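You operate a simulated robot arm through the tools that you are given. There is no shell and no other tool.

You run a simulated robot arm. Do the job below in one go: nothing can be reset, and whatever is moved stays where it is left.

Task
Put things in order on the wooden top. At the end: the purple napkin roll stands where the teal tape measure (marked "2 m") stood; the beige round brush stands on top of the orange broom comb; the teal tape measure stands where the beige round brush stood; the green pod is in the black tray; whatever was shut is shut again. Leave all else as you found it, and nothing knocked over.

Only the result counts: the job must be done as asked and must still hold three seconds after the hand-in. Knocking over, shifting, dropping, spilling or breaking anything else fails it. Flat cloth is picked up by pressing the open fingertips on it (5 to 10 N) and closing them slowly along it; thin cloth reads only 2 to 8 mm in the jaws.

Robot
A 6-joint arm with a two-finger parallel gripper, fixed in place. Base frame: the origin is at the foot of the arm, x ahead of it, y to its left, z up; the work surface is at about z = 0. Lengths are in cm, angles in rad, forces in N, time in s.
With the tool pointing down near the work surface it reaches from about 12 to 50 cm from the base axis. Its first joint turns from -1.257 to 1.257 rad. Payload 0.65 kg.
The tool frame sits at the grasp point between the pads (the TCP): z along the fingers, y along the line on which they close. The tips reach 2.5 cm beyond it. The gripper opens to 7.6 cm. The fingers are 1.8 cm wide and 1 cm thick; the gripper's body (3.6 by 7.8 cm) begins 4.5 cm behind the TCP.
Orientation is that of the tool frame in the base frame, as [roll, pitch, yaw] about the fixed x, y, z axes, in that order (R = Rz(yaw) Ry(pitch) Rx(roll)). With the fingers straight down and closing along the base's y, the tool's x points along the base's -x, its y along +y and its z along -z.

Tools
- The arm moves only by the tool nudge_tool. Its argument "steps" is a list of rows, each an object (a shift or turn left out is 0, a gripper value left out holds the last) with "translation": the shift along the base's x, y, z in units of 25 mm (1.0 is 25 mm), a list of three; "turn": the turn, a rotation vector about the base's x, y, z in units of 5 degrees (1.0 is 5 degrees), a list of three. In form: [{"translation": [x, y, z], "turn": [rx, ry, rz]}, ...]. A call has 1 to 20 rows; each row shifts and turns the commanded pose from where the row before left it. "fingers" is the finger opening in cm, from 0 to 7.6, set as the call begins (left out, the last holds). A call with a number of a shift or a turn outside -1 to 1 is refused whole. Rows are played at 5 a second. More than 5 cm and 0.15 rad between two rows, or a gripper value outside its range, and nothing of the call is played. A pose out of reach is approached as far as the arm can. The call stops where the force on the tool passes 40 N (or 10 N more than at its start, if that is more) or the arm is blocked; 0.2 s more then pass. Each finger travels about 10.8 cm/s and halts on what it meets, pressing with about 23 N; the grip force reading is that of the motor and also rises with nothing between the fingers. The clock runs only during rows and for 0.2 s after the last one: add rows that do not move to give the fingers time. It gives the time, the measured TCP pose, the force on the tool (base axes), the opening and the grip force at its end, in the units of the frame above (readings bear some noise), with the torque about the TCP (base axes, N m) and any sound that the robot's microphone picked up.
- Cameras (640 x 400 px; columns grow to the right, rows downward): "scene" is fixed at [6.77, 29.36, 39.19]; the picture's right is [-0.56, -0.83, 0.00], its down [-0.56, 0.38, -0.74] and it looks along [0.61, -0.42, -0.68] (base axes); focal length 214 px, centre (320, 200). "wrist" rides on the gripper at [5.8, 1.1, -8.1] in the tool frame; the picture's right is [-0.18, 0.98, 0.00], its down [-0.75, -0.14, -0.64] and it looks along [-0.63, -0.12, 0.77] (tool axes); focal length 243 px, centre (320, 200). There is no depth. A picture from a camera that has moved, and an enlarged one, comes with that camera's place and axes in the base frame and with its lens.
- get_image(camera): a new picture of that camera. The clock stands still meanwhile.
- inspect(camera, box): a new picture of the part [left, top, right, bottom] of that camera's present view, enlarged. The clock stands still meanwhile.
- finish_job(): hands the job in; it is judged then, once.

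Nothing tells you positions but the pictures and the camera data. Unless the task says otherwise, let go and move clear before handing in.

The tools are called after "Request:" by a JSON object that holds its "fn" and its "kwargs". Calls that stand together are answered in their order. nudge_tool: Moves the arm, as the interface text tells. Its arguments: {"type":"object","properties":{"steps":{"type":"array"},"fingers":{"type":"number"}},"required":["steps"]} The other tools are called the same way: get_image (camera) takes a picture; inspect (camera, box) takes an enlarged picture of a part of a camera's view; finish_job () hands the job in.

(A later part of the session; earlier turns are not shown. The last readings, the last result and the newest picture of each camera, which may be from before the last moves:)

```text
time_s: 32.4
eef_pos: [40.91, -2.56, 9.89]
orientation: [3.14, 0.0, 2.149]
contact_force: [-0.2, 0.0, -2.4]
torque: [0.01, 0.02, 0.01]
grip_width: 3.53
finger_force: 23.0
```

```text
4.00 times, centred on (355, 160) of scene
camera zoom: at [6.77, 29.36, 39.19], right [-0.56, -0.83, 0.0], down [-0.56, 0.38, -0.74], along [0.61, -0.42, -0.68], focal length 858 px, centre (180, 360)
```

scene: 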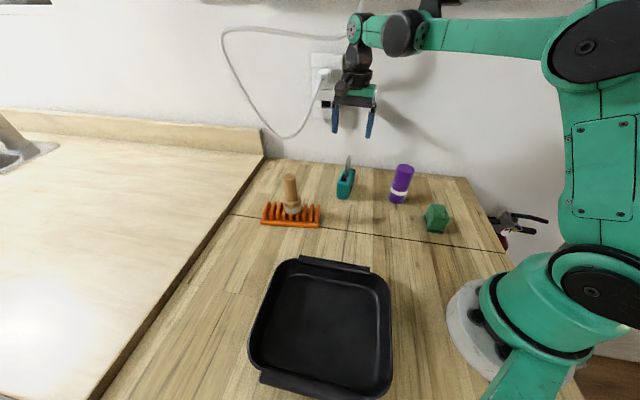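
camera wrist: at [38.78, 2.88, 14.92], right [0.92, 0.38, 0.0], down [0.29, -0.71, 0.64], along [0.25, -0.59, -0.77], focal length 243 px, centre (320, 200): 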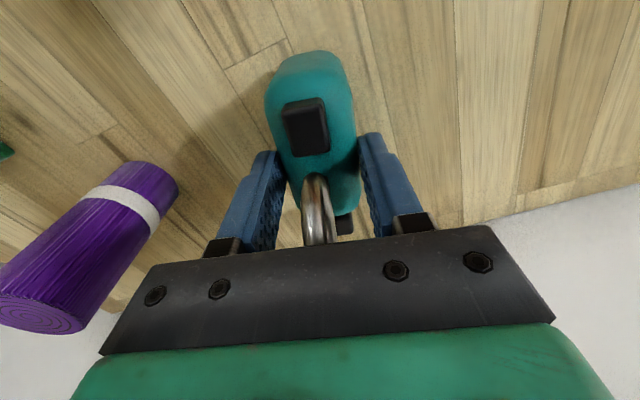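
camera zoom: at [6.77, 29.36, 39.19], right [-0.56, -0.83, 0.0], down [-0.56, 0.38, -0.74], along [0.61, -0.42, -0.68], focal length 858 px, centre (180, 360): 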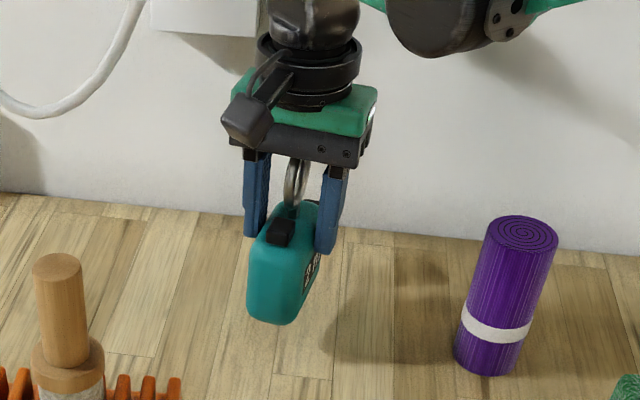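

The tape hangs firmly (about 2.4 N). I'll lift higher and pull back in x so that I swing well clear of the brush on the comb.

Request:
{"fn": "nudge_tool", "kwargs": {"steps": [{"translation": [0, 0, 0.5]}, {"translation": [0, 0, 0.6]}, {"translation": [0, 0, 0.6]}, {"translation": [-0.3, 0, 0.6]}, {"translation": [-0.5, 0, 0.6]}, {"translation": [-0.6, 0, 0.6]}, {"translation": [-0.6, 0, 0.6]}, {"translation": [-0.6, 0, 0.4]}, {"translation": [-0.6, 0, 0]}, {"translation": [-0.5, 0, 0]}, {"translation": [-0.3, 0, 0]}, {"translation": [0, 0, 0]}]}}

Request:
{"fn": "nudge_tool", "kwargs": {"steps": [{"translation": [0, 0.5, 0], "turn": [0, 0, 0.6]}, {"translation": [0, 0.7, 0], "turn": [0, 0, 0.6]}, {"translation": [0, 0.8, 0], "turn": [0, 0, 0.6]}, {"translation": [0, 0.8, 0], "turn": [0, 0, 0.6]}, {"translation": [0, 0.8, 0], "turn": [0, 0, 0.6]}, {"translation": [0, 0.8, 0], "turn": [0, 0, 0.6]}, {"translation": [0, 0.8, 0], "turn": [0, 0, 0.6]}, {"translation": [0, 0.8, 0], "turn": [0, 0, 0.6]}, {"translation": [0, 0.8, 0], "turn": [0, 0, 0.6]}, {"translation": [0, 0.8, 0], "turn": [0, 0, 0.6]}, {"translation": [0, 0.8, 0], "turn": [0, 0, 0.6]}, {"translation": [0, 0.8, 0], "turn": [0, 0, 0.6]}, {"translation": [0, 0.8, 0], "turn": [0, 0, 0.6]}, {"translation": [0, 0.8, 0], "turn": [0, 0, 0.6]}, {"translation": [0, 0.8, 0], "turn": [0, 0, 0.6]}, {"translation": [0, 0.8, 0], "turn": [0, 0, 0.6]}, {"translation": [0, 0.8, 0], "turn": [0, 0, 0.6]}, {"translation": [0, 0.8, 0], "turn": [0, 0, 0.6]}, {"translation": [0, 0.6, 0], "turn": [0, 0, 0.6]}, {"translation": [0, 0, 0]}]}}

Request:
{"fn": "get_image", "kwargs": {"camera": "wrist"}}

Request:
{"fn": "get_image", "kwargs": {"camera": "scene"}}

```text
time_s: 35.0
eef_pos: [30.91, -2.65, 21.17]
orientation: [3.141, 0.0, 2.15]
contact_force: [-0.1, -0.6, -1.8]
torque: [0.03, 0.01, 0.02]
grip_width: 3.55
finger_force: 23.3
```

```text
time_s: 39.2
eef_pos: [30.87, 33.85, 21.23]
orientation: [3.141, 0.001, -3.137]
contact_force: [0.1, 0.3, -1.6]
torque: [0.02, 0.0, 0.02]
grip_width: 3.56
finger_force: 23.2
```

```text
taken
camera wrist: at [25.17, 35.0, 29.21], right [0.18, 0.98, 0.0], down [0.75, -0.14, 0.64], along [0.63, -0.12, -0.77], focal length 243 px, centre (320, 200)
```

wrist: 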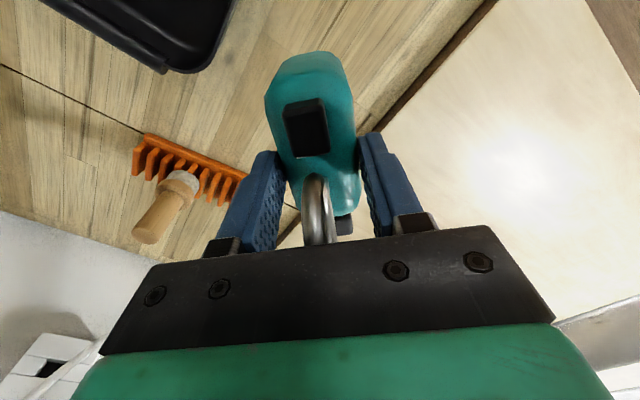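

```text
taken
```

scene: 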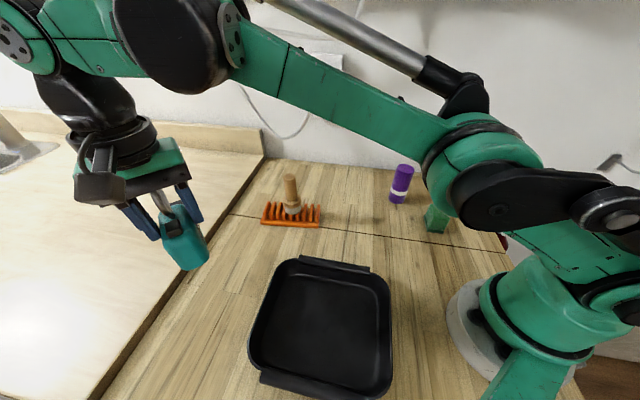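

The tape is now above the brush's old place. I'll centre over (29.6, 34.4) and lower it to just above the table.

Request:
{"fn": "nudge_tool", "kwargs": {"steps": [{"translation": [-0.274, 0.104, 0]}, {"translation": [-0.274, 0.104, -0.3]}, {"translation": [0, 0, -0.6]}, {"translation": [0, 0, -0.6]}, {"translation": [0, 0, -0.6]}, {"translation": [0, 0, -0.6]}, {"translation": [0, 0, -0.6]}, {"translation": [0, 0, -0.6]}, {"translation": [0, 0, -0.6]}, {"translation": [0, 0, -0.5]}, {"translation": [0, 0, -0.3]}, {"translation": [0, 0, -0.15]}, {"translation": [0, 0, 0]}]}}

Request:
{"fn": "get_image", "kwargs": {"camera": "wrist"}}

Request:
{"fn": "inspect", "kwargs": {"camera": "scene", "box": [140, 210, 300, 330]}}

```text
time_s: 42.0
eef_pos: [29.67, 34.48, 7.47]
orientation: [-3.141, 0.001, -3.141]
contact_force: [0.0, 1.1, -1.9]
torque: [0.03, -0.02, 0.01]
grip_width: 3.55
finger_force: 22.7
```

```text
taken
camera wrist: at [23.85, 35.51, 15.52], right [0.18, 0.98, 0.0], down [0.75, -0.14, 0.64], along [0.63, -0.12, -0.77], focal length 243 px, centre (320, 200)
```

wrist: 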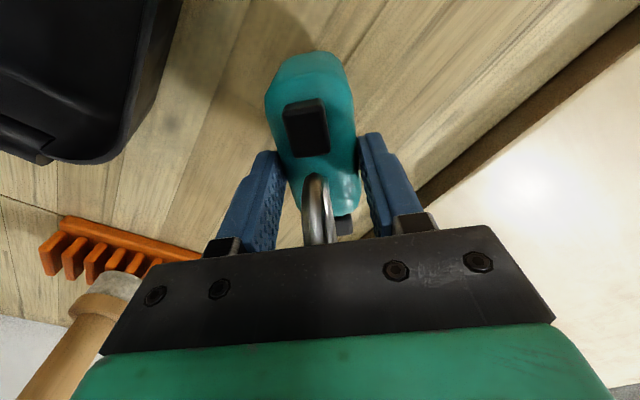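

```text
3.33 times, centred on (220, 270) of scene
camera zoom: at [6.77, 29.36, 39.19], right [-0.56, -0.83, 0.0], down [-0.56, 0.38, -0.74], along [0.61, -0.42, -0.68], focal length 715 px, centre (653, -33)
```

zoom: 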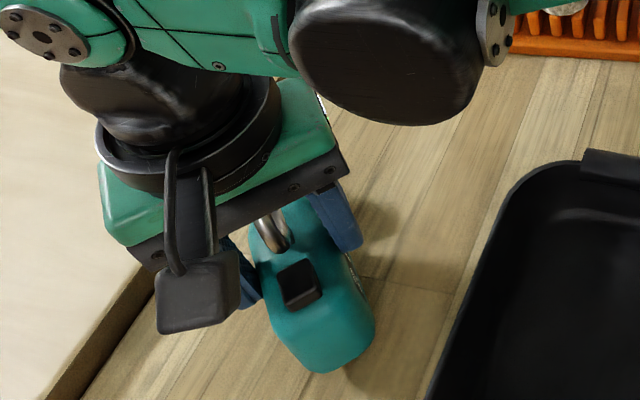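

The tape is at (29.65, 34.4), about 0.6 cm above the table. I'll lower it in small steps until the table bears it.

Request:
{"fn": "nudge_tool", "kwargs": {"steps": [{"translation": [0, 0, -0.05]}, {"translation": [0, 0, -0.05]}, {"translation": [0, 0, -0.05]}, {"translation": [0, 0, -0.05]}, {"translation": [0, 0, 0]}]}}

Request:
{"fn": "nudge_tool", "kwargs": {"steps": [{"translation": [0, 0, -0.025]}, {"translation": [0, 0, 0]}]}}

```text
time_s: 43.2
eef_pos: [29.68, 34.33, 7.01]
orientation: [-3.141, 0.001, -3.14]
contact_force: [-0.6, 0.7, -1.4]
torque: [0.0, 0.0, -0.01]
grip_width: 3.55
finger_force: 23.3
```

```text
time_s: 43.8
eef_pos: [29.57, 34.42, 7.11]
orientation: [-3.141, 0.001, -3.14]
contact_force: [0.3, 0.1, -2.1]
torque: [-0.05, 0.0, -0.01]
grip_width: 3.53
finger_force: 22.7
```

Not touching yet, since the force still shows the tape's weight. I'll continue down in tiny steps.

Request:
{"fn": "nudge_tool", "kwargs": {"steps": [{"translation": [0, 0, -0.02]}, {"translation": [0, 0, 0]}]}}

Request:
{"fn": "nudge_tool", "kwargs": {"steps": [{"translation": [0, 0, -0.02]}, {"translation": [0, 0, 0]}]}}

```text
time_s: 44.4
eef_pos: [29.55, 34.52, 6.91]
orientation: [-3.141, -0.001, -3.141]
contact_force: [0.0, 0.7, -1.8]
torque: [0.04, 0.01, 0.03]
grip_width: 3.55
finger_force: 23.1
```

```text
time_s: 45.0
eef_pos: [29.48, 34.54, 6.86]
orientation: [3.14, -0.001, -3.14]
contact_force: [0.8, 1.5, -0.2]
torque: [0.0, -0.05, -0.02]
grip_width: 3.55
finger_force: 23.3
```

The table is starting to bear the weight. One more tiny step, then release.

Request:
{"fn": "nudge_tool", "kwargs": {"steps": [{"translation": [0, 0, -0.015]}, {"translation": [0, 0, 0]}]}}

Request:
{"fn": "get_image", "kwargs": {"camera": "wrist"}}

```text
time_s: 45.6
eef_pos: [29.43, 34.47, 6.93]
orientation: [3.138, 0.0, -3.14]
contact_force: [-1.0, 0.7, 17.0]
torque: [-0.02, -0.11, 0.02]
grip_width: 3.55
finger_force: 23.2
```

```text
taken
camera wrist: at [23.81, 35.51, 14.9], right [0.18, 0.98, 0.0], down [0.75, -0.14, 0.64], along [0.63, -0.12, -0.77], focal length 243 px, centre (320, 200)
```

wrist: 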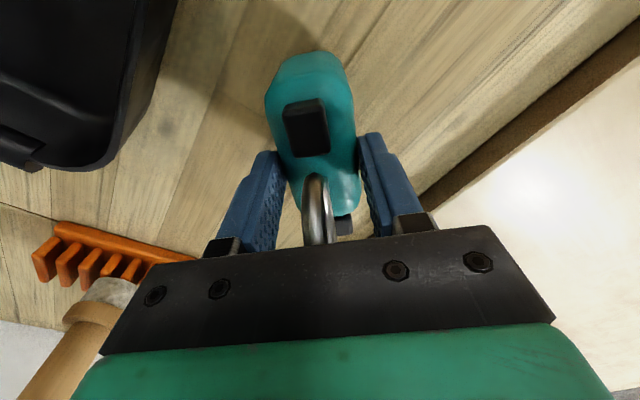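

The tape now presses on the table with 17 N. I'll ease up a touch and then release.

Request:
{"fn": "nudge_tool", "kwargs": {"steps": [{"translation": [0, 0, 0.012]}, {"translation": [0, 0, 0]}]}}

Request:
{"fn": "nudge_tool", "kwargs": {"steps": [{"translation": [0, 0, 0]}, {"translation": [0, 0, 0]}, {"translation": [0, 0, 0]}], "fingers": 4.2}}

Request:
{"fn": "nudge_tool", "kwargs": {"steps": [{"translation": [0, 0, 0]}, {"translation": [0, 0, 0]}, {"translation": [0, 0, 0]}], "fingers": 6.8}}

Request:
{"fn": "get_image", "kwargs": {"camera": "wrist"}}

```text
time_s: 46.2
eef_pos: [29.49, 34.28, 6.94]
orientation: [3.14, 0.002, -3.14]
contact_force: [4.2, 1.7, 8.6]
torque: [0.07, -0.04, 0.01]
grip_width: 3.55
finger_force: 23.4
```

```text
time_s: 47.0
eef_pos: [29.61, 34.54, 6.96]
orientation: [3.141, 0.0, -3.14]
contact_force: [-0.2, -0.1, -0.6]
torque: [0.02, 0.01, -0.03]
grip_width: 4.17
finger_force: 0.0
```

```text
time_s: 47.8
eef_pos: [29.51, 34.39, 6.93]
orientation: [3.141, 0.0, -3.14]
contact_force: [0.5, 0.9, -0.7]
torque: [-0.03, -0.01, -0.01]
grip_width: 6.81
finger_force: 0.1
```

```text
taken
camera wrist: at [23.79, 35.51, 14.9], right [0.18, 0.98, 0.0], down [0.75, -0.14, 0.64], along [0.63, -0.12, -0.77], focal length 243 px, centre (320, 200)
```

wrist: 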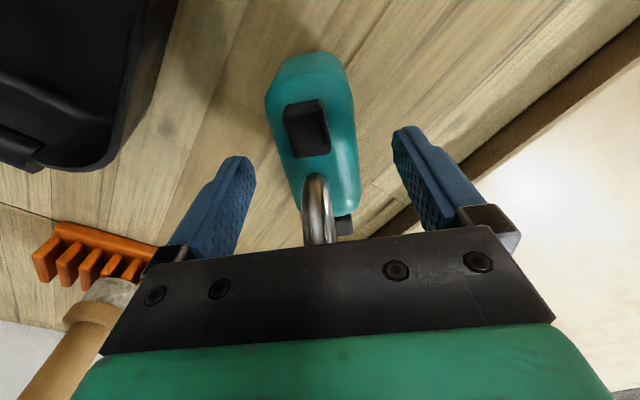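

The tape stands free at the brush's old place. I'll rise clear, then travel high to above the purple roll.

Request:
{"fn": "nudge_tool", "kwargs": {"steps": [{"translation": [0, 0, 0.3]}, {"translation": [0, 0, 0.5]}, {"translation": [0, 0, 0.8]}, {"translation": [0, 0, 0.8]}, {"translation": [0, 0, 0.8]}, {"translation": [0, 0, 0.8]}, {"translation": [0, 0, 0.8]}, {"translation": [0, 0, 0.6]}, {"translation": [0, 0, 0]}]}}

Request:
{"fn": "get_image", "kwargs": {"camera": "scene"}}

Request:
{"fn": "get_image", "kwargs": {"camera": "wrist"}}

```text
time_s: 49.8
eef_pos: [29.56, 34.56, 20.29]
orientation: [-3.14, -0.001, -3.139]
contact_force: [0.3, -1.0, -0.1]
torque: [-0.01, 0.02, 0.02]
grip_width: 6.79
finger_force: 0.1
```

```text
taken
```

scene: 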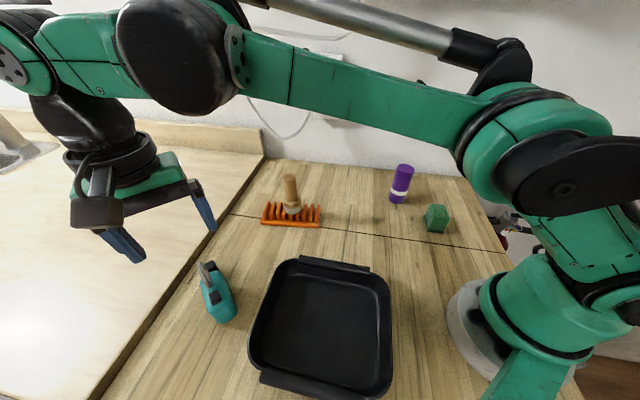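

```text
taken
camera wrist: at [23.79, 35.53, 28.36], right [0.18, 0.98, 0.0], down [0.75, -0.14, 0.64], along [0.63, -0.12, -0.77], focal length 243 px, centre (320, 200)
```

wrist: 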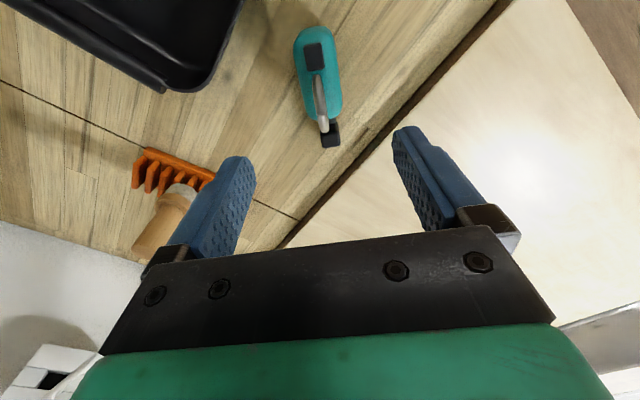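

The tape stands upright in the right place. I'll travel to above the purple roll at about (30.7, -12.3) with the fingers fully open.

Request:
{"fn": "nudge_tool", "kwargs": {"steps": [{"translation": [0.022, -0.6, 0]}, {"translation": [0.022, -0.9, 0]}, {"translation": [0.022, -1.0, 0]}, {"translation": [0.022, -1.0, 0]}, {"translation": [0.022, -1.0, 0]}, {"translation": [0.022, -1.0, 0]}, {"translation": [0.022, -1.0, 0]}, {"translation": [0.022, -1.0, 0]}, {"translation": [0.022, -1.0, 0]}, {"translation": [0.022, -1.0, 0]}, {"translation": [0.022, -1.0, 0]}, {"translation": [0.022, -1.0, 0]}, {"translation": [0.022, -1.0, 0]}, {"translation": [0.022, -1.0, 0]}, {"translation": [0.022, -1.0, 0]}, {"translation": [0.022, -1.0, 0]}, {"translation": [0.022, -1.0, 0]}, {"translation": [0.022, -1.0, 0]}, {"translation": [0.022, -0.8, 0]}, {"translation": [0.022, -0.4, 0]}], "fingers": 7.6}}

Request:
{"fn": "nudge_tool", "kwargs": {"steps": [{"translation": [0, 0, 0]}, {"translation": [0, 0, 0]}]}}

Request:
{"fn": "get_image", "kwargs": {"camera": "wrist"}}

Request:
{"fn": "get_image", "kwargs": {"camera": "scene"}}

```text
time_s: 54.0
eef_pos: [30.57, -12.33, 20.44]
orientation: [3.141, 0.001, -3.138]
contact_force: [0.7, 0.6, 0.6]
torque: [0.02, 0.0, 0.0]
grip_width: 7.61
finger_force: 0.0
```

```text
time_s: 54.6
eef_pos: [30.54, -12.34, 20.57]
orientation: [3.14, -0.001, -3.139]
contact_force: [0.0, -0.5, 0.1]
torque: [0.0, -0.02, -0.03]
grip_width: 7.6
finger_force: 0.1
```

```text
taken
camera wrist: at [24.84, -11.25, 28.44], right [0.18, 0.98, 0.0], down [0.75, -0.14, 0.64], along [0.63, -0.12, -0.77], focal length 243 px, centre (320, 200)
```

wrist: 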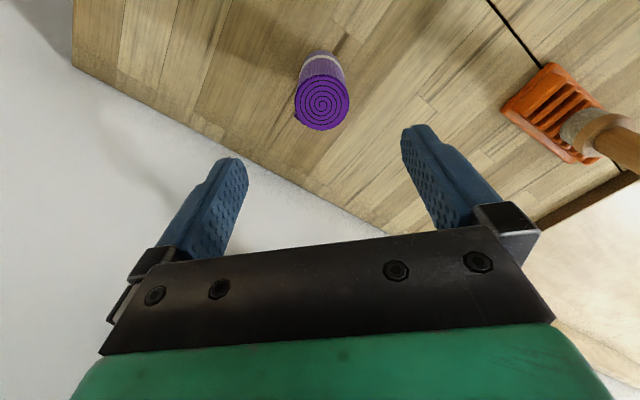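

```text
taken
```

scene: 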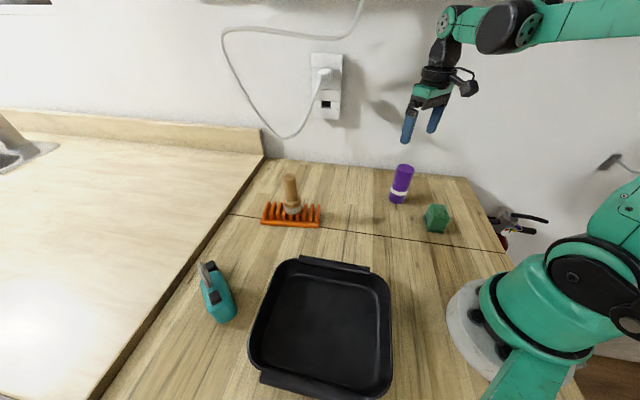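

Request:
{"fn": "inspect", "kwargs": {"camera": "wrist", "box": [266, 30, 376, 150]}}

Request:
{"fn": "inspect", "kwargs": {"camera": "scene", "box": [370, 150, 460, 240]}}

Request:
{"fn": "inspect", "kwargs": {"camera": "scene", "box": [170, 240, 290, 340]}}

```text
3.33 times, centred on (321, 90) of wrist
camera zoom: at [24.84, -11.25, 28.44], right [0.18, 0.98, 0.0], down [0.75, -0.14, 0.64], along [0.63, -0.12, -0.77], focal length 809 px, centre (317, 567)
```

zoom: 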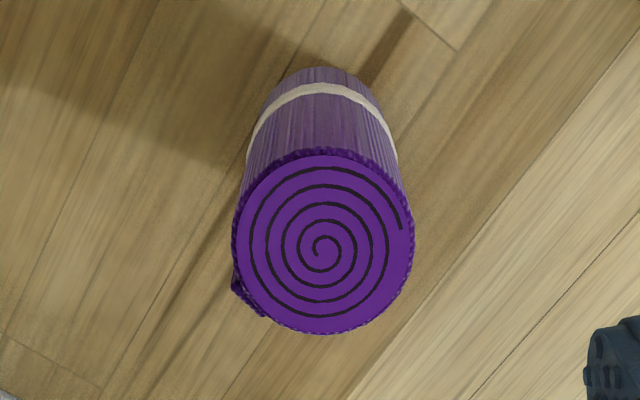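

```text
4.44 times, centred on (415, 195) of scene
camera zoom: at [6.77, 29.35, 39.19], right [-0.56, -0.83, 0.0], down [-0.56, 0.38, -0.74], along [0.61, -0.42, -0.68], focal length 953 px, centre (-102, 222)
```

zoom: 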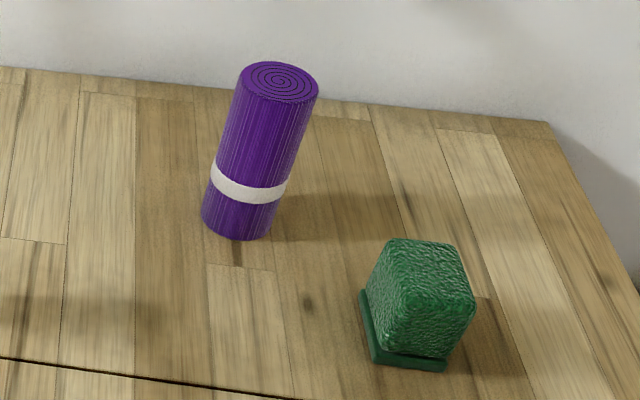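

```text
4.00 times, centred on (230, 290) of scene
camera zoom: at [6.77, 29.35, 39.19], right [-0.56, -0.83, 0.0], down [-0.56, 0.38, -0.74], along [0.61, -0.42, -0.68], focal length 858 px, centre (680, -160)
```

zoom: 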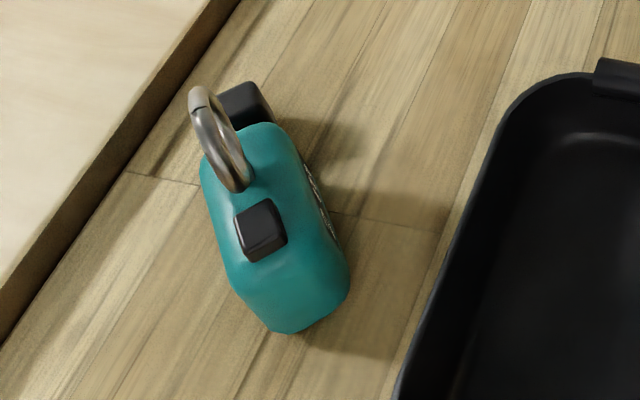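

The purple roll's centre is at (30.87, -12.25), about 9.7 cm tall and 4 cm across. I'll centre over it and descend to z ≈ 6.2 around it.

Request:
{"fn": "nudge_tool", "kwargs": {"steps": [{"translation": [0.092, 0.04, -0.3]}, {"translation": [0, 0, -0.6]}, {"translation": [0, 0, -0.6]}, {"translation": [0, 0, -0.6]}, {"translation": [0, 0, -0.6]}, {"translation": [0, 0, -0.6]}, {"translation": [0, 0, -0.6]}, {"translation": [0, 0, -0.6]}, {"translation": [0, 0, -0.6]}, {"translation": [0, 0, -0.4]}, {"translation": [0, 0, -0.15]}, {"translation": [0, 0, 0]}]}}

Request:
{"fn": "get_image", "kwargs": {"camera": "wrist"}}

Request:
{"fn": "inspect", "kwargs": {"camera": "scene", "box": [360, 130, 450, 230]}}

```text
time_s: 57.2
eef_pos: [30.78, -12.17, 6.24]
orientation: [3.14, -0.002, -3.139]
contact_force: [0.4, 0.6, -0.2]
torque: [0.0, -0.02, 0.01]
grip_width: 7.61
finger_force: 0.0
```

```text
taken
camera wrist: at [25.06, -11.12, 14.21], right [0.18, 0.98, 0.0], down [0.75, -0.14, 0.64], along [0.63, -0.12, -0.77], focal length 243 px, centre (320, 200)
```

wrist: 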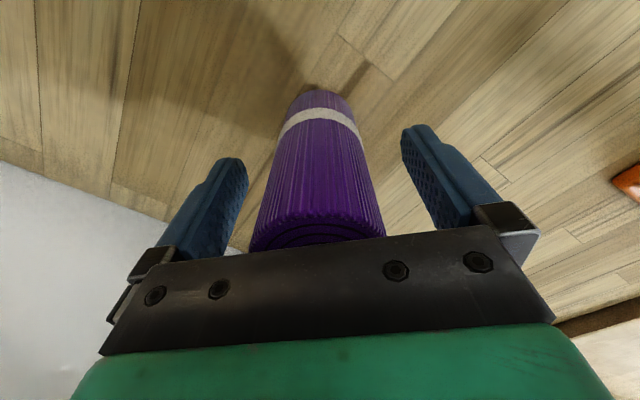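

```text
4.00 times, centred on (405, 180) of scene
camera zoom: at [6.77, 29.36, 39.19], right [-0.56, -0.83, 0.0], down [-0.56, 0.38, -0.74], along [0.61, -0.42, -0.68], focal length 858 px, centre (-20, 280)
```

zoom: 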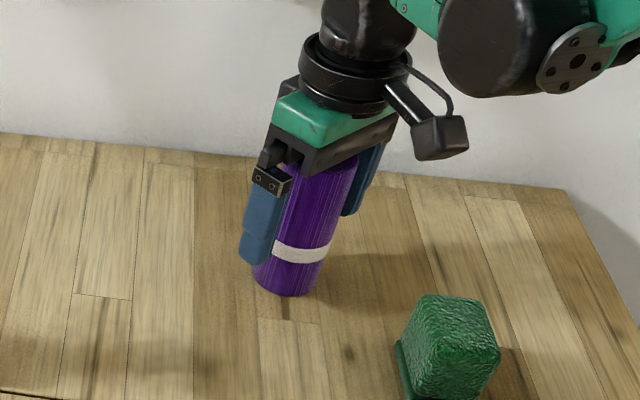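

The roll is centred between the fingers. I'll close in stages.

Request:
{"fn": "nudge_tool", "kwargs": {"steps": [{"translation": [0, 0, 0]}, {"translation": [0, 0, 0]}, {"translation": [0, 0, 0]}], "fingers": 4.8}}

Request:
{"fn": "nudge_tool", "kwargs": {"steps": [{"translation": [0, 0, 0]}, {"translation": [0, 0, 0]}, {"translation": [0, 0, 0]}], "fingers": 3.0}}

Request:
{"fn": "get_image", "kwargs": {"camera": "wrist"}}

```text
time_s: 58.0
eef_pos: [30.86, -12.23, 6.2]
orientation: [3.14, 0.001, -3.14]
contact_force: [-0.4, 0.1, 0.8]
torque: [-0.01, 0.02, -0.04]
grip_width: 4.77
finger_force: 0.0
```

```text
time_s: 58.8
eef_pos: [30.76, -12.19, 6.17]
orientation: [-3.141, 0.0, -3.139]
contact_force: [0.1, 0.4, 0.2]
torque: [0.01, -0.01, -0.01]
grip_width: 4.08
finger_force: 23.1
```

```text
taken
camera wrist: at [25.06, -11.12, 14.22], right [0.18, 0.98, 0.0], down [0.75, -0.14, 0.64], along [0.63, -0.12, -0.77], focal length 243 px, centre (320, 200)
```

wrist: 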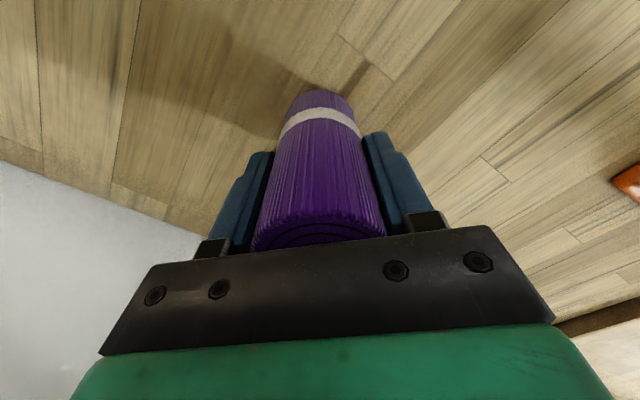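

The roll is gripped at 4.08 cm. I'll lift it 5 cm and carry it to the tape's old place at about (41.0, -2.55).

Request:
{"fn": "nudge_tool", "kwargs": {"steps": [{"translation": [0, 0, 0.2]}, {"translation": [0, 0, 0.4]}, {"translation": [0, 0, 0.5]}, {"translation": [0, 0, 0.5]}, {"translation": [0, 0, 0.4]}, {"translation": [0, 0, 0]}]}}

Request:
{"fn": "nudge_tool", "kwargs": {"steps": [{"translation": [0.26, 0.25, 0]}, {"translation": [0.5, 0.47, 0]}, {"translation": [0.5, 0.47, 0]}, {"translation": [0.5, 0.48, 0]}, {"translation": [0.5, 0.48, 0]}, {"translation": [0.5, 0.48, 0]}, {"translation": [0.5, 0.48, 0]}, {"translation": [0.5, 0.47, 0]}, {"translation": [0.3, 0.29, 0]}, {"translation": [0, 0, 0]}, {"translation": [0, 0, 0]}]}}

Request:
{"fn": "get_image", "kwargs": {"camera": "wrist"}}

Request:
{"fn": "inspect", "kwargs": {"camera": "scene", "box": [260, 110, 450, 240]}}

```text
time_s: 60.2
eef_pos: [30.82, -12.28, 11.25]
orientation: [3.141, 0.001, -3.141]
contact_force: [-0.3, 0.5, -0.8]
torque: [0.02, 0.01, 0.02]
grip_width: 4.12
finger_force: 23.8
```

```text
time_s: 62.6
eef_pos: [40.96, -2.42, 11.2]
orientation: [-3.141, -0.001, -3.141]
contact_force: [0.4, -0.3, -0.6]
torque: [-0.02, 0.01, 0.01]
grip_width: 4.12
finger_force: 22.8
```

```text
taken
camera wrist: at [35.23, -1.39, 19.23], right [0.18, 0.98, 0.0], down [0.75, -0.14, 0.64], along [0.63, -0.12, -0.77], focal length 243 px, centre (320, 200)
```

wrist: 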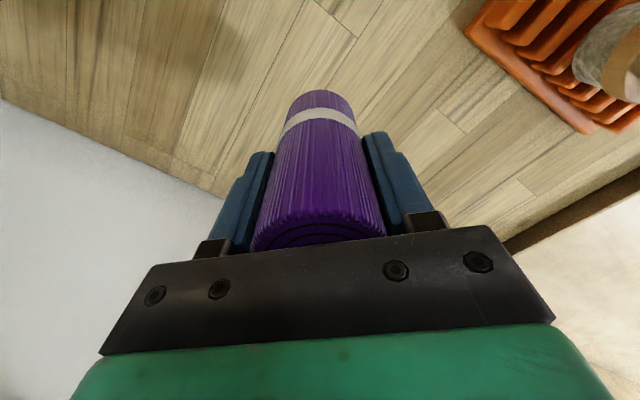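

```text
3.08 times, centred on (355, 175) of scene
camera zoom: at [6.77, 29.36, 39.19], right [-0.56, -0.83, 0.0], down [-0.56, 0.38, -0.74], along [0.61, -0.42, -0.68], focal length 660 px, centre (212, 277)
```

zoom: 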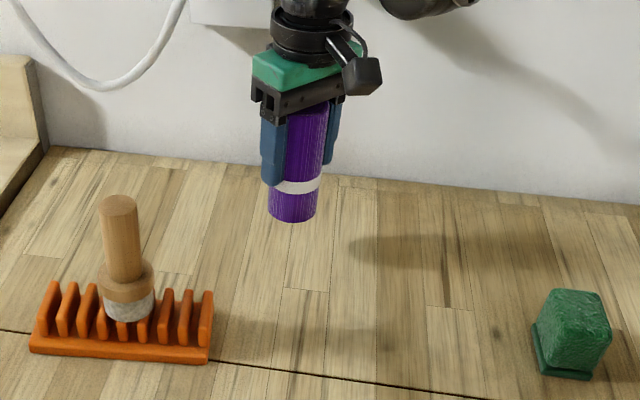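

The roll is at (41.03, -2.5), over the tape's old place. I'll lower to just above the table, then finish in small steps.

Request:
{"fn": "nudge_tool", "kwargs": {"steps": [{"translation": [0, 0, -0.3]}, {"translation": [0, 0, -0.5]}, {"translation": [0, 0, -0.5]}, {"translation": [0, 0, -0.35]}, {"translation": [0, 0, -0.2]}, {"translation": [0, 0, 0]}]}}

Request:
{"fn": "nudge_tool", "kwargs": {"steps": [{"translation": [0, 0, -0.03]}, {"translation": [0, 0, 0]}]}}

Request:
{"fn": "nudge_tool", "kwargs": {"steps": [{"translation": [0, 0, -0.03]}, {"translation": [0, 0, 0]}]}}

```text
time_s: 64.0
eef_pos: [40.84, -2.62, 6.6]
orientation: [-3.141, -0.002, -3.139]
contact_force: [0.4, 0.0, -0.3]
torque: [0.02, -0.02, 0.02]
grip_width: 4.07
finger_force: 22.9
```

```text
time_s: 64.6
eef_pos: [40.96, -2.54, 6.61]
orientation: [-3.141, 0.0, -3.141]
contact_force: [0.4, 0.2, -1.0]
torque: [-0.01, -0.02, 0.01]
grip_width: 4.09
finger_force: 23.3
```

```text
time_s: 65.2
eef_pos: [40.86, -2.5, 6.38]
orientation: [-3.141, 0.0, -3.14]
contact_force: [0.2, 0.0, -0.6]
torque: [0.0, 0.03, 0.06]
grip_width: 4.09
finger_force: 23.0
```

Request:
{"fn": "nudge_tool", "kwargs": {"steps": [{"translation": [0, 0, -0.03]}, {"translation": [0, 0, 0]}]}}

Request:
{"fn": "nudge_tool", "kwargs": {"steps": [{"translation": [0, 0, -0.02]}, {"translation": [0, 0, 0]}]}}

Request:
{"fn": "nudge_tool", "kwargs": {"steps": [{"translation": [0, 0, -0.02]}, {"translation": [0, 0, 0]}]}}

```text
time_s: 65.8
eef_pos: [41.11, -2.47, 6.47]
orientation: [-3.141, 0.0, -3.14]
contact_force: [-0.4, 0.6, -0.8]
torque: [-0.01, -0.01, 0.0]
grip_width: 4.09
finger_force: 23.0
```

```text
time_s: 66.4
eef_pos: [40.92, -2.52, 6.35]
orientation: [-3.141, 0.001, -3.14]
contact_force: [0.2, 0.4, -0.2]
torque: [0.02, -0.02, 0.04]
grip_width: 4.09
finger_force: 23.6
```

```text
time_s: 67.0
eef_pos: [40.86, -2.52, 6.33]
orientation: [3.142, -0.001, -3.139]
contact_force: [0.4, 0.5, -1.3]
torque: [-0.04, 0.02, 0.01]
grip_width: 4.13
finger_force: 23.1
```

Still just the roll's own weight. It's close to contact, so I'll continue in 0.04–0.05 cm steps.

Request:
{"fn": "nudge_tool", "kwargs": {"steps": [{"translation": [0, 0, -0.02]}, {"translation": [0, 0, 0]}]}}

Request:
{"fn": "nudge_tool", "kwargs": {"steps": [{"translation": [0, 0, -0.015]}, {"translation": [0, 0, 0]}]}}

Request:
{"fn": "inspect", "kwargs": {"camera": "scene", "box": [310, 130, 400, 210]}}

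```text
time_s: 67.6
eef_pos: [40.83, -2.47, 6.3]
orientation: [-3.141, 0.0, -3.141]
contact_force: [-0.6, -0.9, 0.3]
torque: [-0.01, 0.0, 0.02]
grip_width: 4.11
finger_force: 23.1
```

```text
time_s: 68.2
eef_pos: [40.94, -2.47, 6.19]
orientation: [-3.141, -0.001, -3.142]
contact_force: [-1.9, 0.1, 13.3]
torque: [-0.02, 0.1, 0.0]
grip_width: 4.09
finger_force: 23.3
```

```text
5.00 times, centred on (355, 170) of scene
camera zoom: at [6.77, 29.36, 39.19], right [-0.56, -0.83, 0.0], down [-0.56, 0.38, -0.74], along [0.61, -0.42, -0.68], focal length 1072 px, centre (145, 350)
```

zoom: 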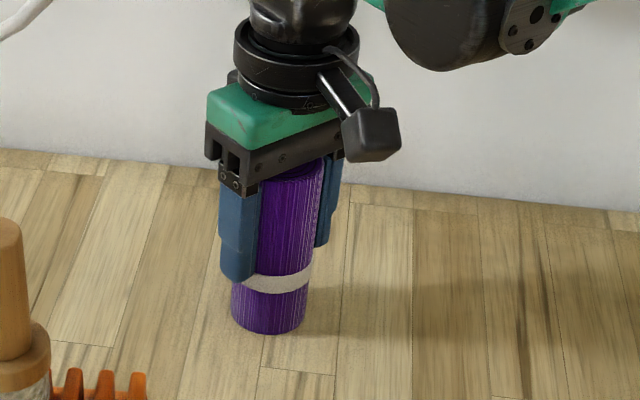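

The roll is on the table, pressing at 13 N. I'll ease up slightly and release.

Request:
{"fn": "nudge_tool", "kwargs": {"steps": [{"translation": [0, 0, 0.012]}, {"translation": [0, 0, 0]}]}}

Request:
{"fn": "nudge_tool", "kwargs": {"steps": [{"translation": [0, 0, 0]}, {"translation": [0, 0, 0]}, {"translation": [0, 0, 0]}], "fingers": 4.8}}

Request:
{"fn": "nudge_tool", "kwargs": {"steps": [{"translation": [0, 0, 0]}, {"translation": [0, 0, 0]}, {"translation": [0, 0, 0]}], "fingers": 7.4}}

Request:
{"fn": "get_image", "kwargs": {"camera": "wrist"}}

```text
time_s: 68.8
eef_pos: [40.98, -2.41, 6.12]
orientation: [3.141, 0.002, -3.14]
contact_force: [-2.1, 1.1, 4.6]
torque: [0.02, 0.14, 0.0]
grip_width: 4.09
finger_force: 23.0
```

```text
time_s: 69.6
eef_pos: [40.89, -2.52, 6.17]
orientation: [-3.141, 0.0, -3.141]
contact_force: [-0.4, -0.7, 0.2]
torque: [-0.02, -0.02, -0.03]
grip_width: 4.8
finger_force: 0.0
```

```text
time_s: 70.4
eef_pos: [41.0, -2.58, 6.19]
orientation: [3.14, -0.001, -3.14]
contact_force: [-0.5, -0.8, -0.3]
torque: [-0.03, 0.02, -0.01]
grip_width: 7.4
finger_force: 0.1
```

```text
taken
camera wrist: at [35.21, -1.43, 14.22], right [0.18, 0.98, 0.0], down [0.75, -0.14, 0.64], along [0.63, -0.12, -0.77], focal length 243 px, centre (320, 200)
```

wrist: 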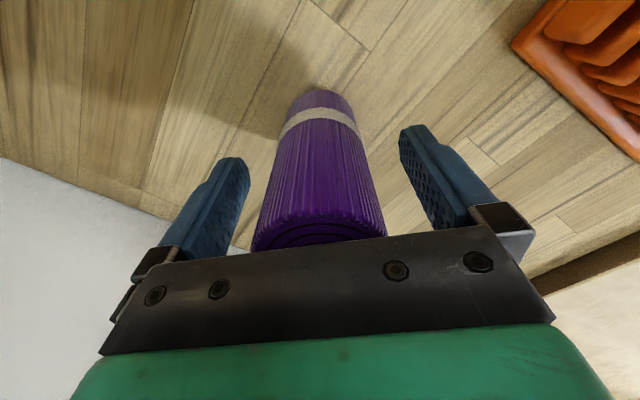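

The purple roll stands free. I'll rise, go above the green pod near (19.7, -12.5), and turn to line up with its short side.

Request:
{"fn": "nudge_tool", "kwargs": {"steps": [{"translation": [0, 0, 0.3]}, {"translation": [0, 0, 0.5]}, {"translation": [0, 0, 0.8]}, {"translation": [0, 0, 0.8]}, {"translation": [0, 0, 0.8]}, {"translation": [0, 0, 0.8]}, {"translation": [0, 0, 0.6]}, {"translation": [0, 0, 0]}]}}

Request:
{"fn": "nudge_tool", "kwargs": {"steps": [{"translation": [-0.5, -0.24, 0], "turn": [0, 0, -0.6]}, {"translation": [-0.8, -0.37, 0], "turn": [0, 0, -0.8]}, {"translation": [-0.8, -0.37, 0], "turn": [0, 0, -0.8]}, {"translation": [-0.8, -0.37, 0], "turn": [0, 0, -0.8]}, {"translation": [-0.8, -0.37, 0], "turn": [0, 0, -0.8]}, {"translation": [-0.8, -0.37, 0], "turn": [0, 0, -0.8]}, {"translation": [-0.8, -0.37, 0], "turn": [0, 0, -0.8]}, {"translation": [-0.8, -0.37, 0], "turn": [0, 0, -0.8]}, {"translation": [-0.8, -0.37, 0], "turn": [0, 0, -0.8]}, {"translation": [-0.8, -0.37, 0], "turn": [0, 0, -0.8]}, {"translation": [-0.8, -0.37, 0], "turn": [0, 0, -0.82]}, {"translation": [0, 0, 0]}]}}

Request:
{"fn": "get_image", "kwargs": {"camera": "wrist"}}

Request:
{"fn": "get_image", "kwargs": {"camera": "scene"}}

```text
time_s: 72.2
eef_pos: [40.98, -2.58, 17.83]
orientation: [3.141, -0.001, -3.14]
contact_force: [-0.3, 0.1, -0.4]
torque: [-0.02, 0.01, -0.01]
grip_width: 7.4
finger_force: 0.0
```

```text
time_s: 74.8
eef_pos: [19.62, -12.26, 17.68]
orientation: [-3.142, 0.0, 2.391]
contact_force: [-0.3, 0.1, 0.1]
torque: [-0.01, 0.03, 0.0]
grip_width: 7.39
finger_force: 0.1
```

```text
taken
camera wrist: at [16.25, -7.54, 25.69], right [0.81, 0.59, 0.0], down [0.45, -0.62, 0.64], along [0.38, -0.52, -0.77], focal length 243 px, centre (320, 200)
```

wrist: 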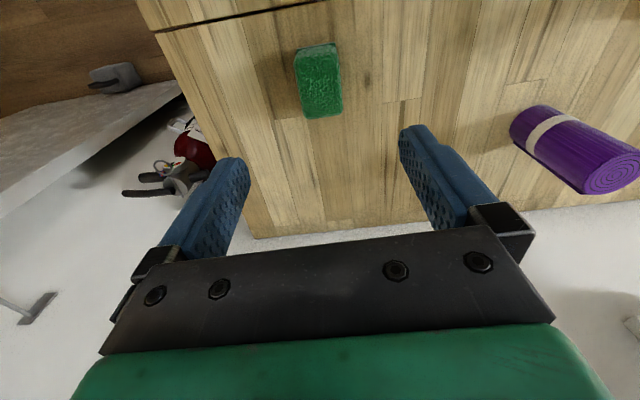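

```text
taken
```

scene: 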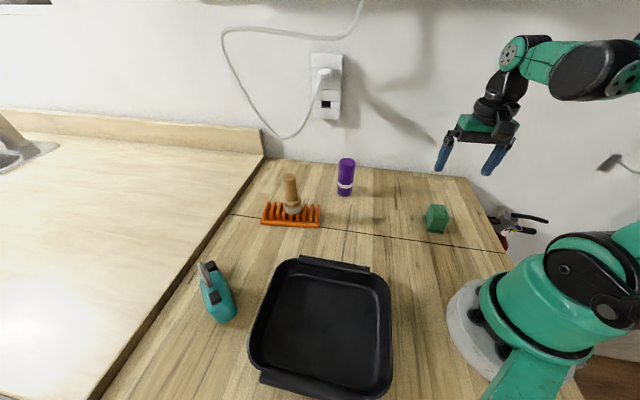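

Request:
{"fn": "inspect", "kwargs": {"camera": "wrist", "box": [260, 20, 380, 140]}}

Request:
{"fn": "inspect", "kwargs": {"camera": "scene", "box": [400, 180, 470, 250]}}

Request:
{"fn": "inspect", "kwargs": {"camera": "scene", "box": [230, 240, 410, 400]}}

```text
3.33 times, centred on (320, 80) of wrist
camera zoom: at [16.25, -7.54, 25.69], right [0.81, 0.59, 0.0], down [0.45, -0.62, 0.64], along [0.38, -0.52, -0.77], focal length 809 px, centre (320, 600)
```

zoom: 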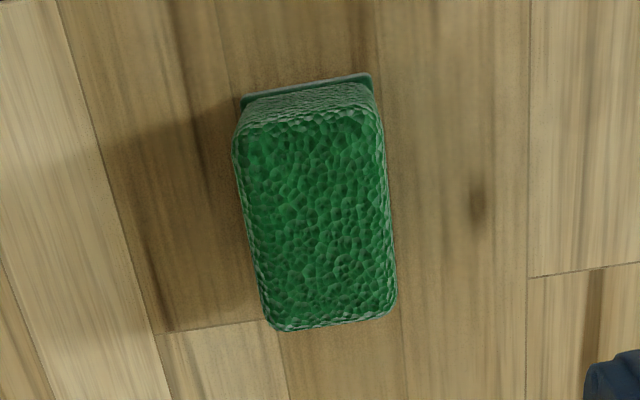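

```text
5.71 times, centred on (435, 215) of scene
camera zoom: at [6.77, 29.36, 39.19], right [-0.56, -0.83, 0.0], down [-0.56, 0.38, -0.74], along [0.61, -0.42, -0.68], focal length 1226 px, centre (-337, 114)
```

zoom: 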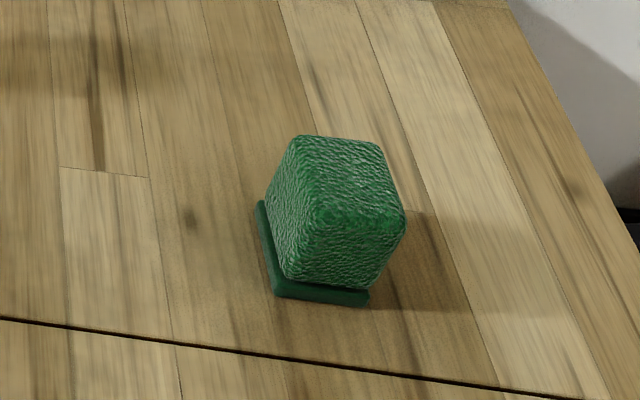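

```text
2.50 times, centred on (320, 320) of scene
camera zoom: at [6.77, 29.36, 39.19], right [-0.56, -0.83, 0.0], down [-0.56, 0.38, -0.74], along [0.61, -0.42, -0.68], focal length 536 px, centre (320, -100)
```

zoom: 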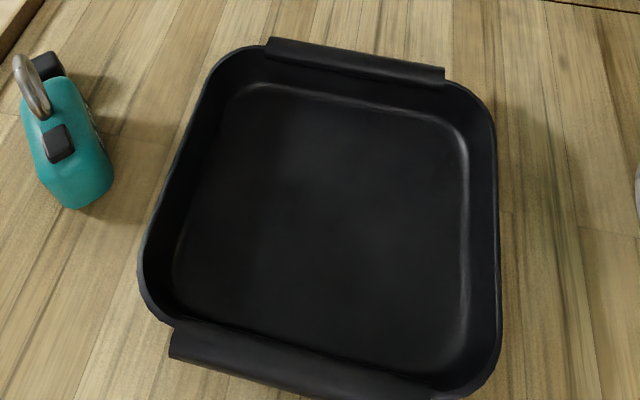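

The pod's body is about 3.1 × 4.4 cm and 4.8 cm high on a slightly wider base, turned 45° and centred at (19.65, -12.2). I'll turn 2° more and descend around the short side, keeping the tips above the base flange.

Request:
{"fn": "nudge_tool", "kwargs": {"steps": [{"translation": [-0.036, 0.04, -0.3], "turn": [0, 0, -0.4]}, {"translation": [0, 0, -0.6]}, {"translation": [0, 0, -0.6]}, {"translation": [0, 0, -0.6]}, {"translation": [0, 0, -0.6]}, {"translation": [0, 0, -0.6]}, {"translation": [0, 0, -0.6]}, {"translation": [0, 0, -0.6]}, {"translation": [0, 0, -0.4]}, {"translation": [0, 0, -0.3]}, {"translation": [0, 0, -0.2]}, {"translation": [0, 0, 0]}]}}

Request:
{"fn": "get_image", "kwargs": {"camera": "wrist"}}

Request:
{"fn": "inspect", "kwargs": {"camera": "scene", "box": [380, 150, 490, 260]}}

```text
time_s: 77.4
eef_pos: [19.65, -12.26, 4.17]
orientation: [-3.141, -0.001, 2.356]
contact_force: [-0.1, 0.1, -0.8]
torque: [0.02, 0.01, -0.02]
grip_width: 7.41
finger_force: 0.0
```

```text
taken
camera wrist: at [16.33, -7.31, 12.22], right [0.82, 0.57, 0.0], down [0.43, -0.63, 0.64], along [0.36, -0.53, -0.77], focal length 243 px, centre (320, 200)
```

wrist: 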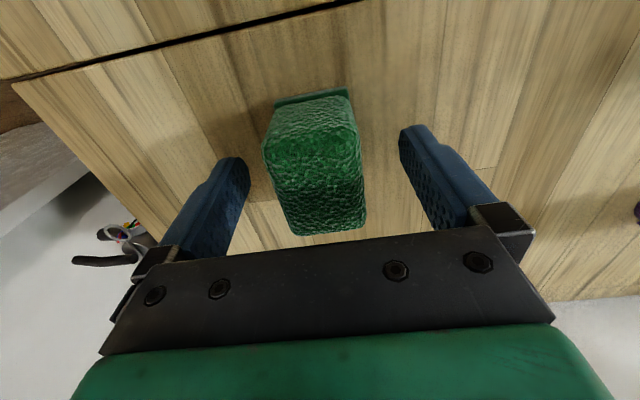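

```text
3.64 times, centred on (435, 205) of scene
camera zoom: at [6.77, 29.36, 39.19], right [-0.56, -0.83, 0.0], down [-0.56, 0.38, -0.74], along [0.61, -0.42, -0.68], focal length 780 px, centre (-98, 182)
```

zoom: 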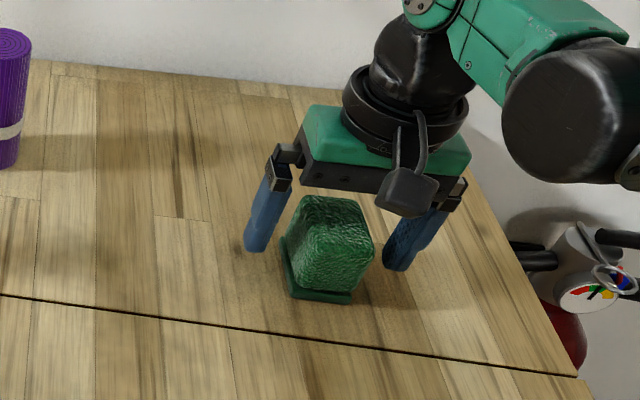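

The pod is centred between the fingers. I'll close gradually and read the force, in case it is soft.

Request:
{"fn": "nudge_tool", "kwargs": {"steps": [{"translation": [0, 0, 0]}, {"translation": [0, 0, 0]}, {"translation": [0, 0, 0]}], "fingers": 3.6}}

Request:
{"fn": "nudge_tool", "kwargs": {"steps": [{"translation": [0, 0, 0]}, {"translation": [0, 0, 0]}, {"translation": [0, 0, 0]}], "fingers": 2.9}}

Request:
{"fn": "get_image", "kwargs": {"camera": "wrist"}}

```text
time_s: 78.2
eef_pos: [19.64, -12.2, 4.21]
orientation: [3.141, 0.001, 2.357]
contact_force: [0.3, -0.1, -0.1]
torque: [0.02, -0.01, 0.01]
grip_width: 3.6
finger_force: 0.1
```

```text
time_s: 79.0
eef_pos: [19.65, -12.3, 4.18]
orientation: [-3.14, 0.0, 2.357]
contact_force: [0.7, -0.6, 0.6]
torque: [-0.01, -0.01, 0.0]
grip_width: 3.5
finger_force: 23.1
```

```text
taken
camera wrist: at [16.34, -7.31, 12.22], right [0.82, 0.57, 0.0], down [0.43, -0.63, 0.64], along [0.36, -0.53, -0.77], focal length 243 px, centre (320, 200)
```

wrist: 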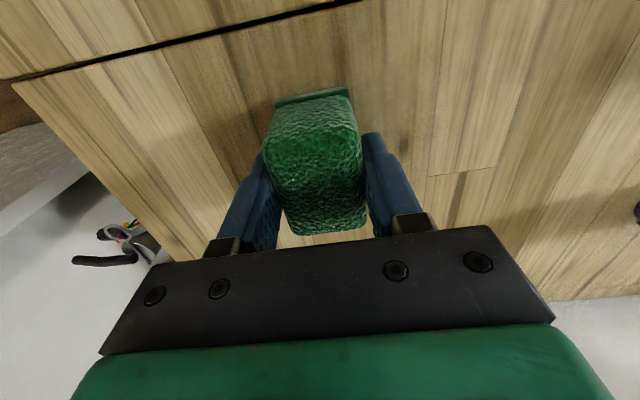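

The pod is gripped at 3.5 cm. I'll lift it well up and carry it in an arc to above the tray's centre at about (16.7, 21.4).

Request:
{"fn": "nudge_tool", "kwargs": {"steps": [{"translation": [0, 0, 0.2]}, {"translation": [0, 0, 0.4]}, {"translation": [0, 0, 0.6]}, {"translation": [0, 0, 0.7]}, {"translation": [0, 0, 0.7]}, {"translation": [0, 0, 0.7]}, {"translation": [0, 0, 0.7]}, {"translation": [0, 0, 0.5]}, {"translation": [0, 0, 0.3]}, {"translation": [0, 0, 0]}]}}

Request:
{"fn": "get_image", "kwargs": {"camera": "scene"}}

```text
time_s: 81.2
eef_pos: [19.68, -12.26, 16.24]
orientation: [3.14, 0.002, 2.357]
contact_force: [0.1, 0.1, 0.4]
torque: [0.03, -0.04, 0.02]
grip_width: 3.5
finger_force: 23.0
```

```text
taken
```

scene: 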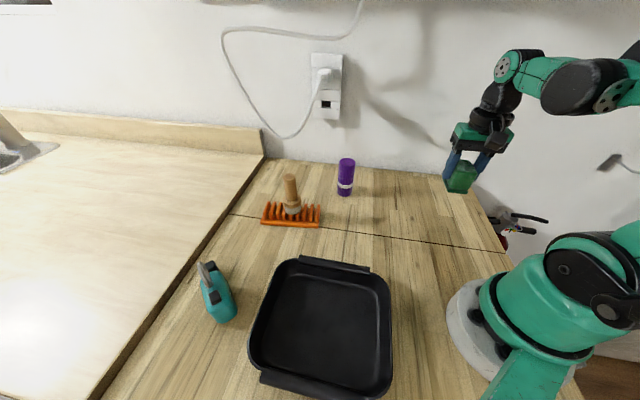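

Request:
{"fn": "nudge_tool", "kwargs": {"steps": [{"translation": [0.22, 0.5, 0], "turn": [0, 0, 0.5]}, {"translation": [0.22, 0.8, 0], "turn": [0, 0, 0.5]}, {"translation": [0.22, 0.8, 0], "turn": [0, 0, 0.5]}, {"translation": [0.22, 0.8, 0], "turn": [0, 0, 0.5]}, {"translation": [0.22, 0.8, 0], "turn": [0, 0, 0.5]}, {"translation": [0.22, 0.8, 0], "turn": [0, 0, 0.5]}, {"translation": [0.22, 0.8, 0], "turn": [0, 0, 0.5]}, {"translation": [0.22, 0.8, 0], "turn": [0, 0, 0.5]}, {"translation": [-0.3, 0.8, 0], "turn": [0, 0, 0.5]}, {"translation": [-0.3, 0.8, 0], "turn": [0, 0, 0.5]}, {"translation": [-0.3, 0.8, 0], "turn": [0, 0, 0.5]}, {"translation": [-0.3, 0.8, 0], "turn": [0, 0, 0.5]}, {"translation": [-0.3, 0.8, 0], "turn": [0, 0, 0.5]}, {"translation": [-0.36, 0.8, 0], "turn": [0, 0, 0.5]}, {"translation": [-0.36, 0.8, 0], "turn": [0, 0, 0.5]}, {"translation": [-0.36, 0.8, 0], "turn": [0, 0, 0.5]}, {"translation": [-0.36, 0.8, 0], "turn": [0, 0, 0.5]}, {"translation": [0, 0.16, 0], "turn": [0, 0, 0.5]}, {"translation": [0, 0, 0]}]}}

Request:
{"fn": "get_image", "kwargs": {"camera": "wrist"}}

Request:
{"fn": "get_image", "kwargs": {"camera": "scene"}}

```text
time_s: 85.2
eef_pos: [16.63, 21.33, 16.33]
orientation: [3.141, 0.0, -3.139]
contact_force: [0.4, 0.5, 1.0]
torque: [0.05, -0.03, 0.0]
grip_width: 3.5
finger_force: 23.6
```

```text
taken
camera wrist: at [10.93, 22.55, 24.19], right [0.18, 0.98, 0.0], down [0.75, -0.14, 0.64], along [0.63, -0.12, -0.77], focal length 243 px, centre (320, 200)
```

wrist: 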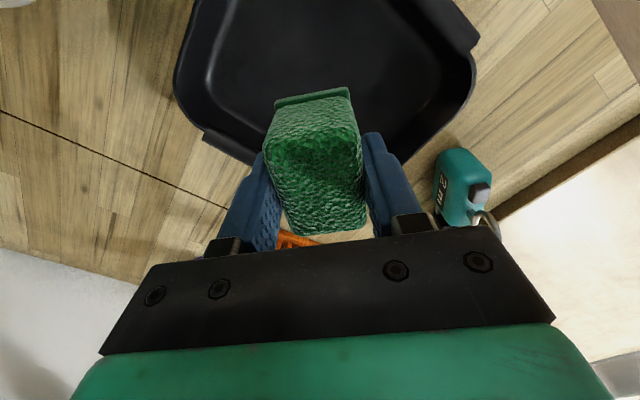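

```text
taken
```

scene: 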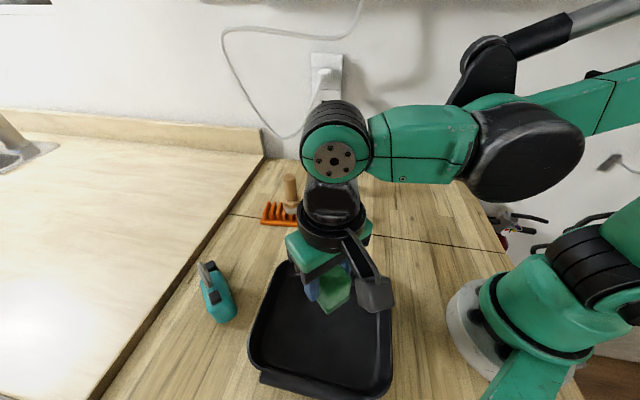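

The pod is over the middle of the tray. I'll lower it until it's about 0.5 cm above the tray floor.

Request:
{"fn": "nudge_tool", "kwargs": {"steps": [{"translation": [0, 0, -0.4]}, {"translation": [0, 0, -0.6]}, {"translation": [0, 0, -0.6]}, {"translation": [0, 0, -0.6]}, {"translation": [0, 0, -0.6]}, {"translation": [0, 0, -0.6]}, {"translation": [0, 0, -0.5]}, {"translation": [0, 0, -0.3]}, {"translation": [0, 0, -0.1]}, {"translation": [0, 0, 0]}]}}

Request:
{"fn": "get_image", "kwargs": {"camera": "wrist"}}

Request:
{"fn": "inspect", "kwargs": {"camera": "scene", "box": [230, 200, 430, 400]}}

```text
time_s: 87.4
eef_pos: [16.59, 21.43, 5.36]
orientation: [3.141, 0.0, 3.142]
contact_force: [-0.4, -0.3, -0.3]
torque: [0.02, -0.01, 0.02]
grip_width: 3.5
finger_force: 22.6
```

```text
taken
camera wrist: at [10.93, 22.53, 13.47], right [0.18, 0.98, 0.0], down [0.75, -0.14, 0.64], along [0.63, -0.12, -0.77], focal length 243 px, centre (320, 200)
```

wrist: 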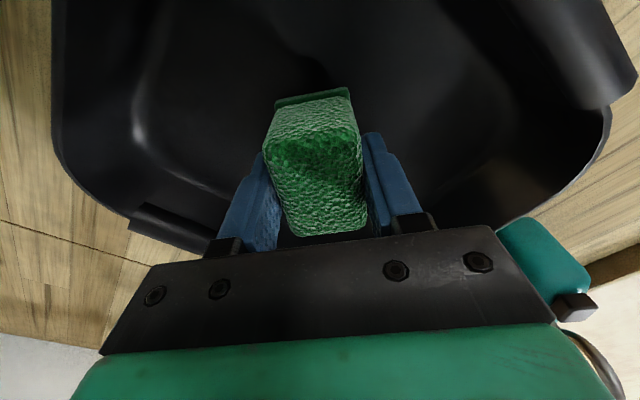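

```text
2.00 times, centred on (330, 300) of scene
camera zoom: at [6.77, 29.35, 39.19], right [-0.56, -0.83, 0.0], down [-0.56, 0.38, -0.74], along [0.61, -0.42, -0.68], focal length 429 px, centre (300, 0)
```

zoom: 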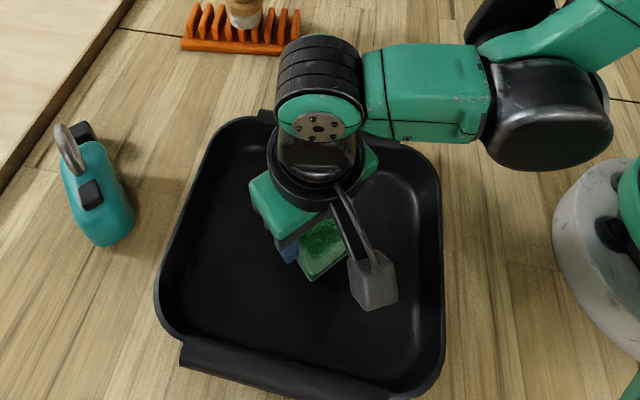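

The pod is in the tray's middle, just above the floor. I'll lower it in small steps until contact.

Request:
{"fn": "nudge_tool", "kwargs": {"steps": [{"translation": [0, 0, -0.05]}, {"translation": [0, 0, -0.05]}, {"translation": [0, 0, 0]}]}}

Request:
{"fn": "nudge_tool", "kwargs": {"steps": [{"translation": [0, 0, -0.03]}, {"translation": [0, 0, -0.03]}, {"translation": [0, 0, 0]}]}}

Request:
{"fn": "nudge_tool", "kwargs": {"steps": [{"translation": [0, 0, -0.02]}, {"translation": [0, 0, -0.02]}, {"translation": [0, 0, 0]}]}}

```text
time_s: 88.2
eef_pos: [16.6, 21.44, 5.17]
orientation: [-3.14, -0.001, 3.141]
contact_force: [0.2, -0.5, -0.4]
torque: [0.03, -0.01, -0.03]
grip_width: 3.53
finger_force: 22.9
```

```text
time_s: 89.0
eef_pos: [16.65, 21.47, 5.16]
orientation: [-3.141, 0.001, -3.141]
contact_force: [0.0, -0.5, -0.8]
torque: [0.0, -0.02, 0.0]
grip_width: 3.53
finger_force: 22.7
```

```text
time_s: 89.8
eef_pos: [16.6, 21.43, 4.95]
orientation: [-3.141, -0.001, 3.141]
contact_force: [-0.2, 0.0, -0.3]
torque: [-0.03, -0.03, -0.02]
grip_width: 3.48
finger_force: 23.0
```

Request:
{"fn": "nudge_tool", "kwargs": {"steps": [{"translation": [0, 0, -0.025]}, {"translation": [0, 0, 0]}]}}

Request:
{"fn": "nudge_tool", "kwargs": {"steps": [{"translation": [0, 0, -0.025]}, {"translation": [0, 0, 0]}]}}

Request:
{"fn": "nudge_tool", "kwargs": {"steps": [{"translation": [0, 0, -0.025]}, {"translation": [0, 0, 0]}]}}

```text
time_s: 90.4
eef_pos: [16.71, 21.36, 4.99]
orientation: [-3.141, 0.0, 3.141]
contact_force: [0.1, 0.0, -0.1]
torque: [-0.03, -0.02, -0.01]
grip_width: 3.49
finger_force: 23.3
```

```text
time_s: 91.0
eef_pos: [16.48, 21.42, 4.79]
orientation: [-3.141, 0.0, 3.14]
contact_force: [0.2, -0.8, -0.8]
torque: [-0.01, -0.03, -0.03]
grip_width: 3.51
finger_force: 23.2
```

```text
time_s: 91.6
eef_pos: [16.56, 21.51, 4.77]
orientation: [-3.141, 0.0, 3.141]
contact_force: [0.4, 0.1, -0.2]
torque: [-0.03, 0.0, 0.03]
grip_width: 3.51
finger_force: 22.3
```

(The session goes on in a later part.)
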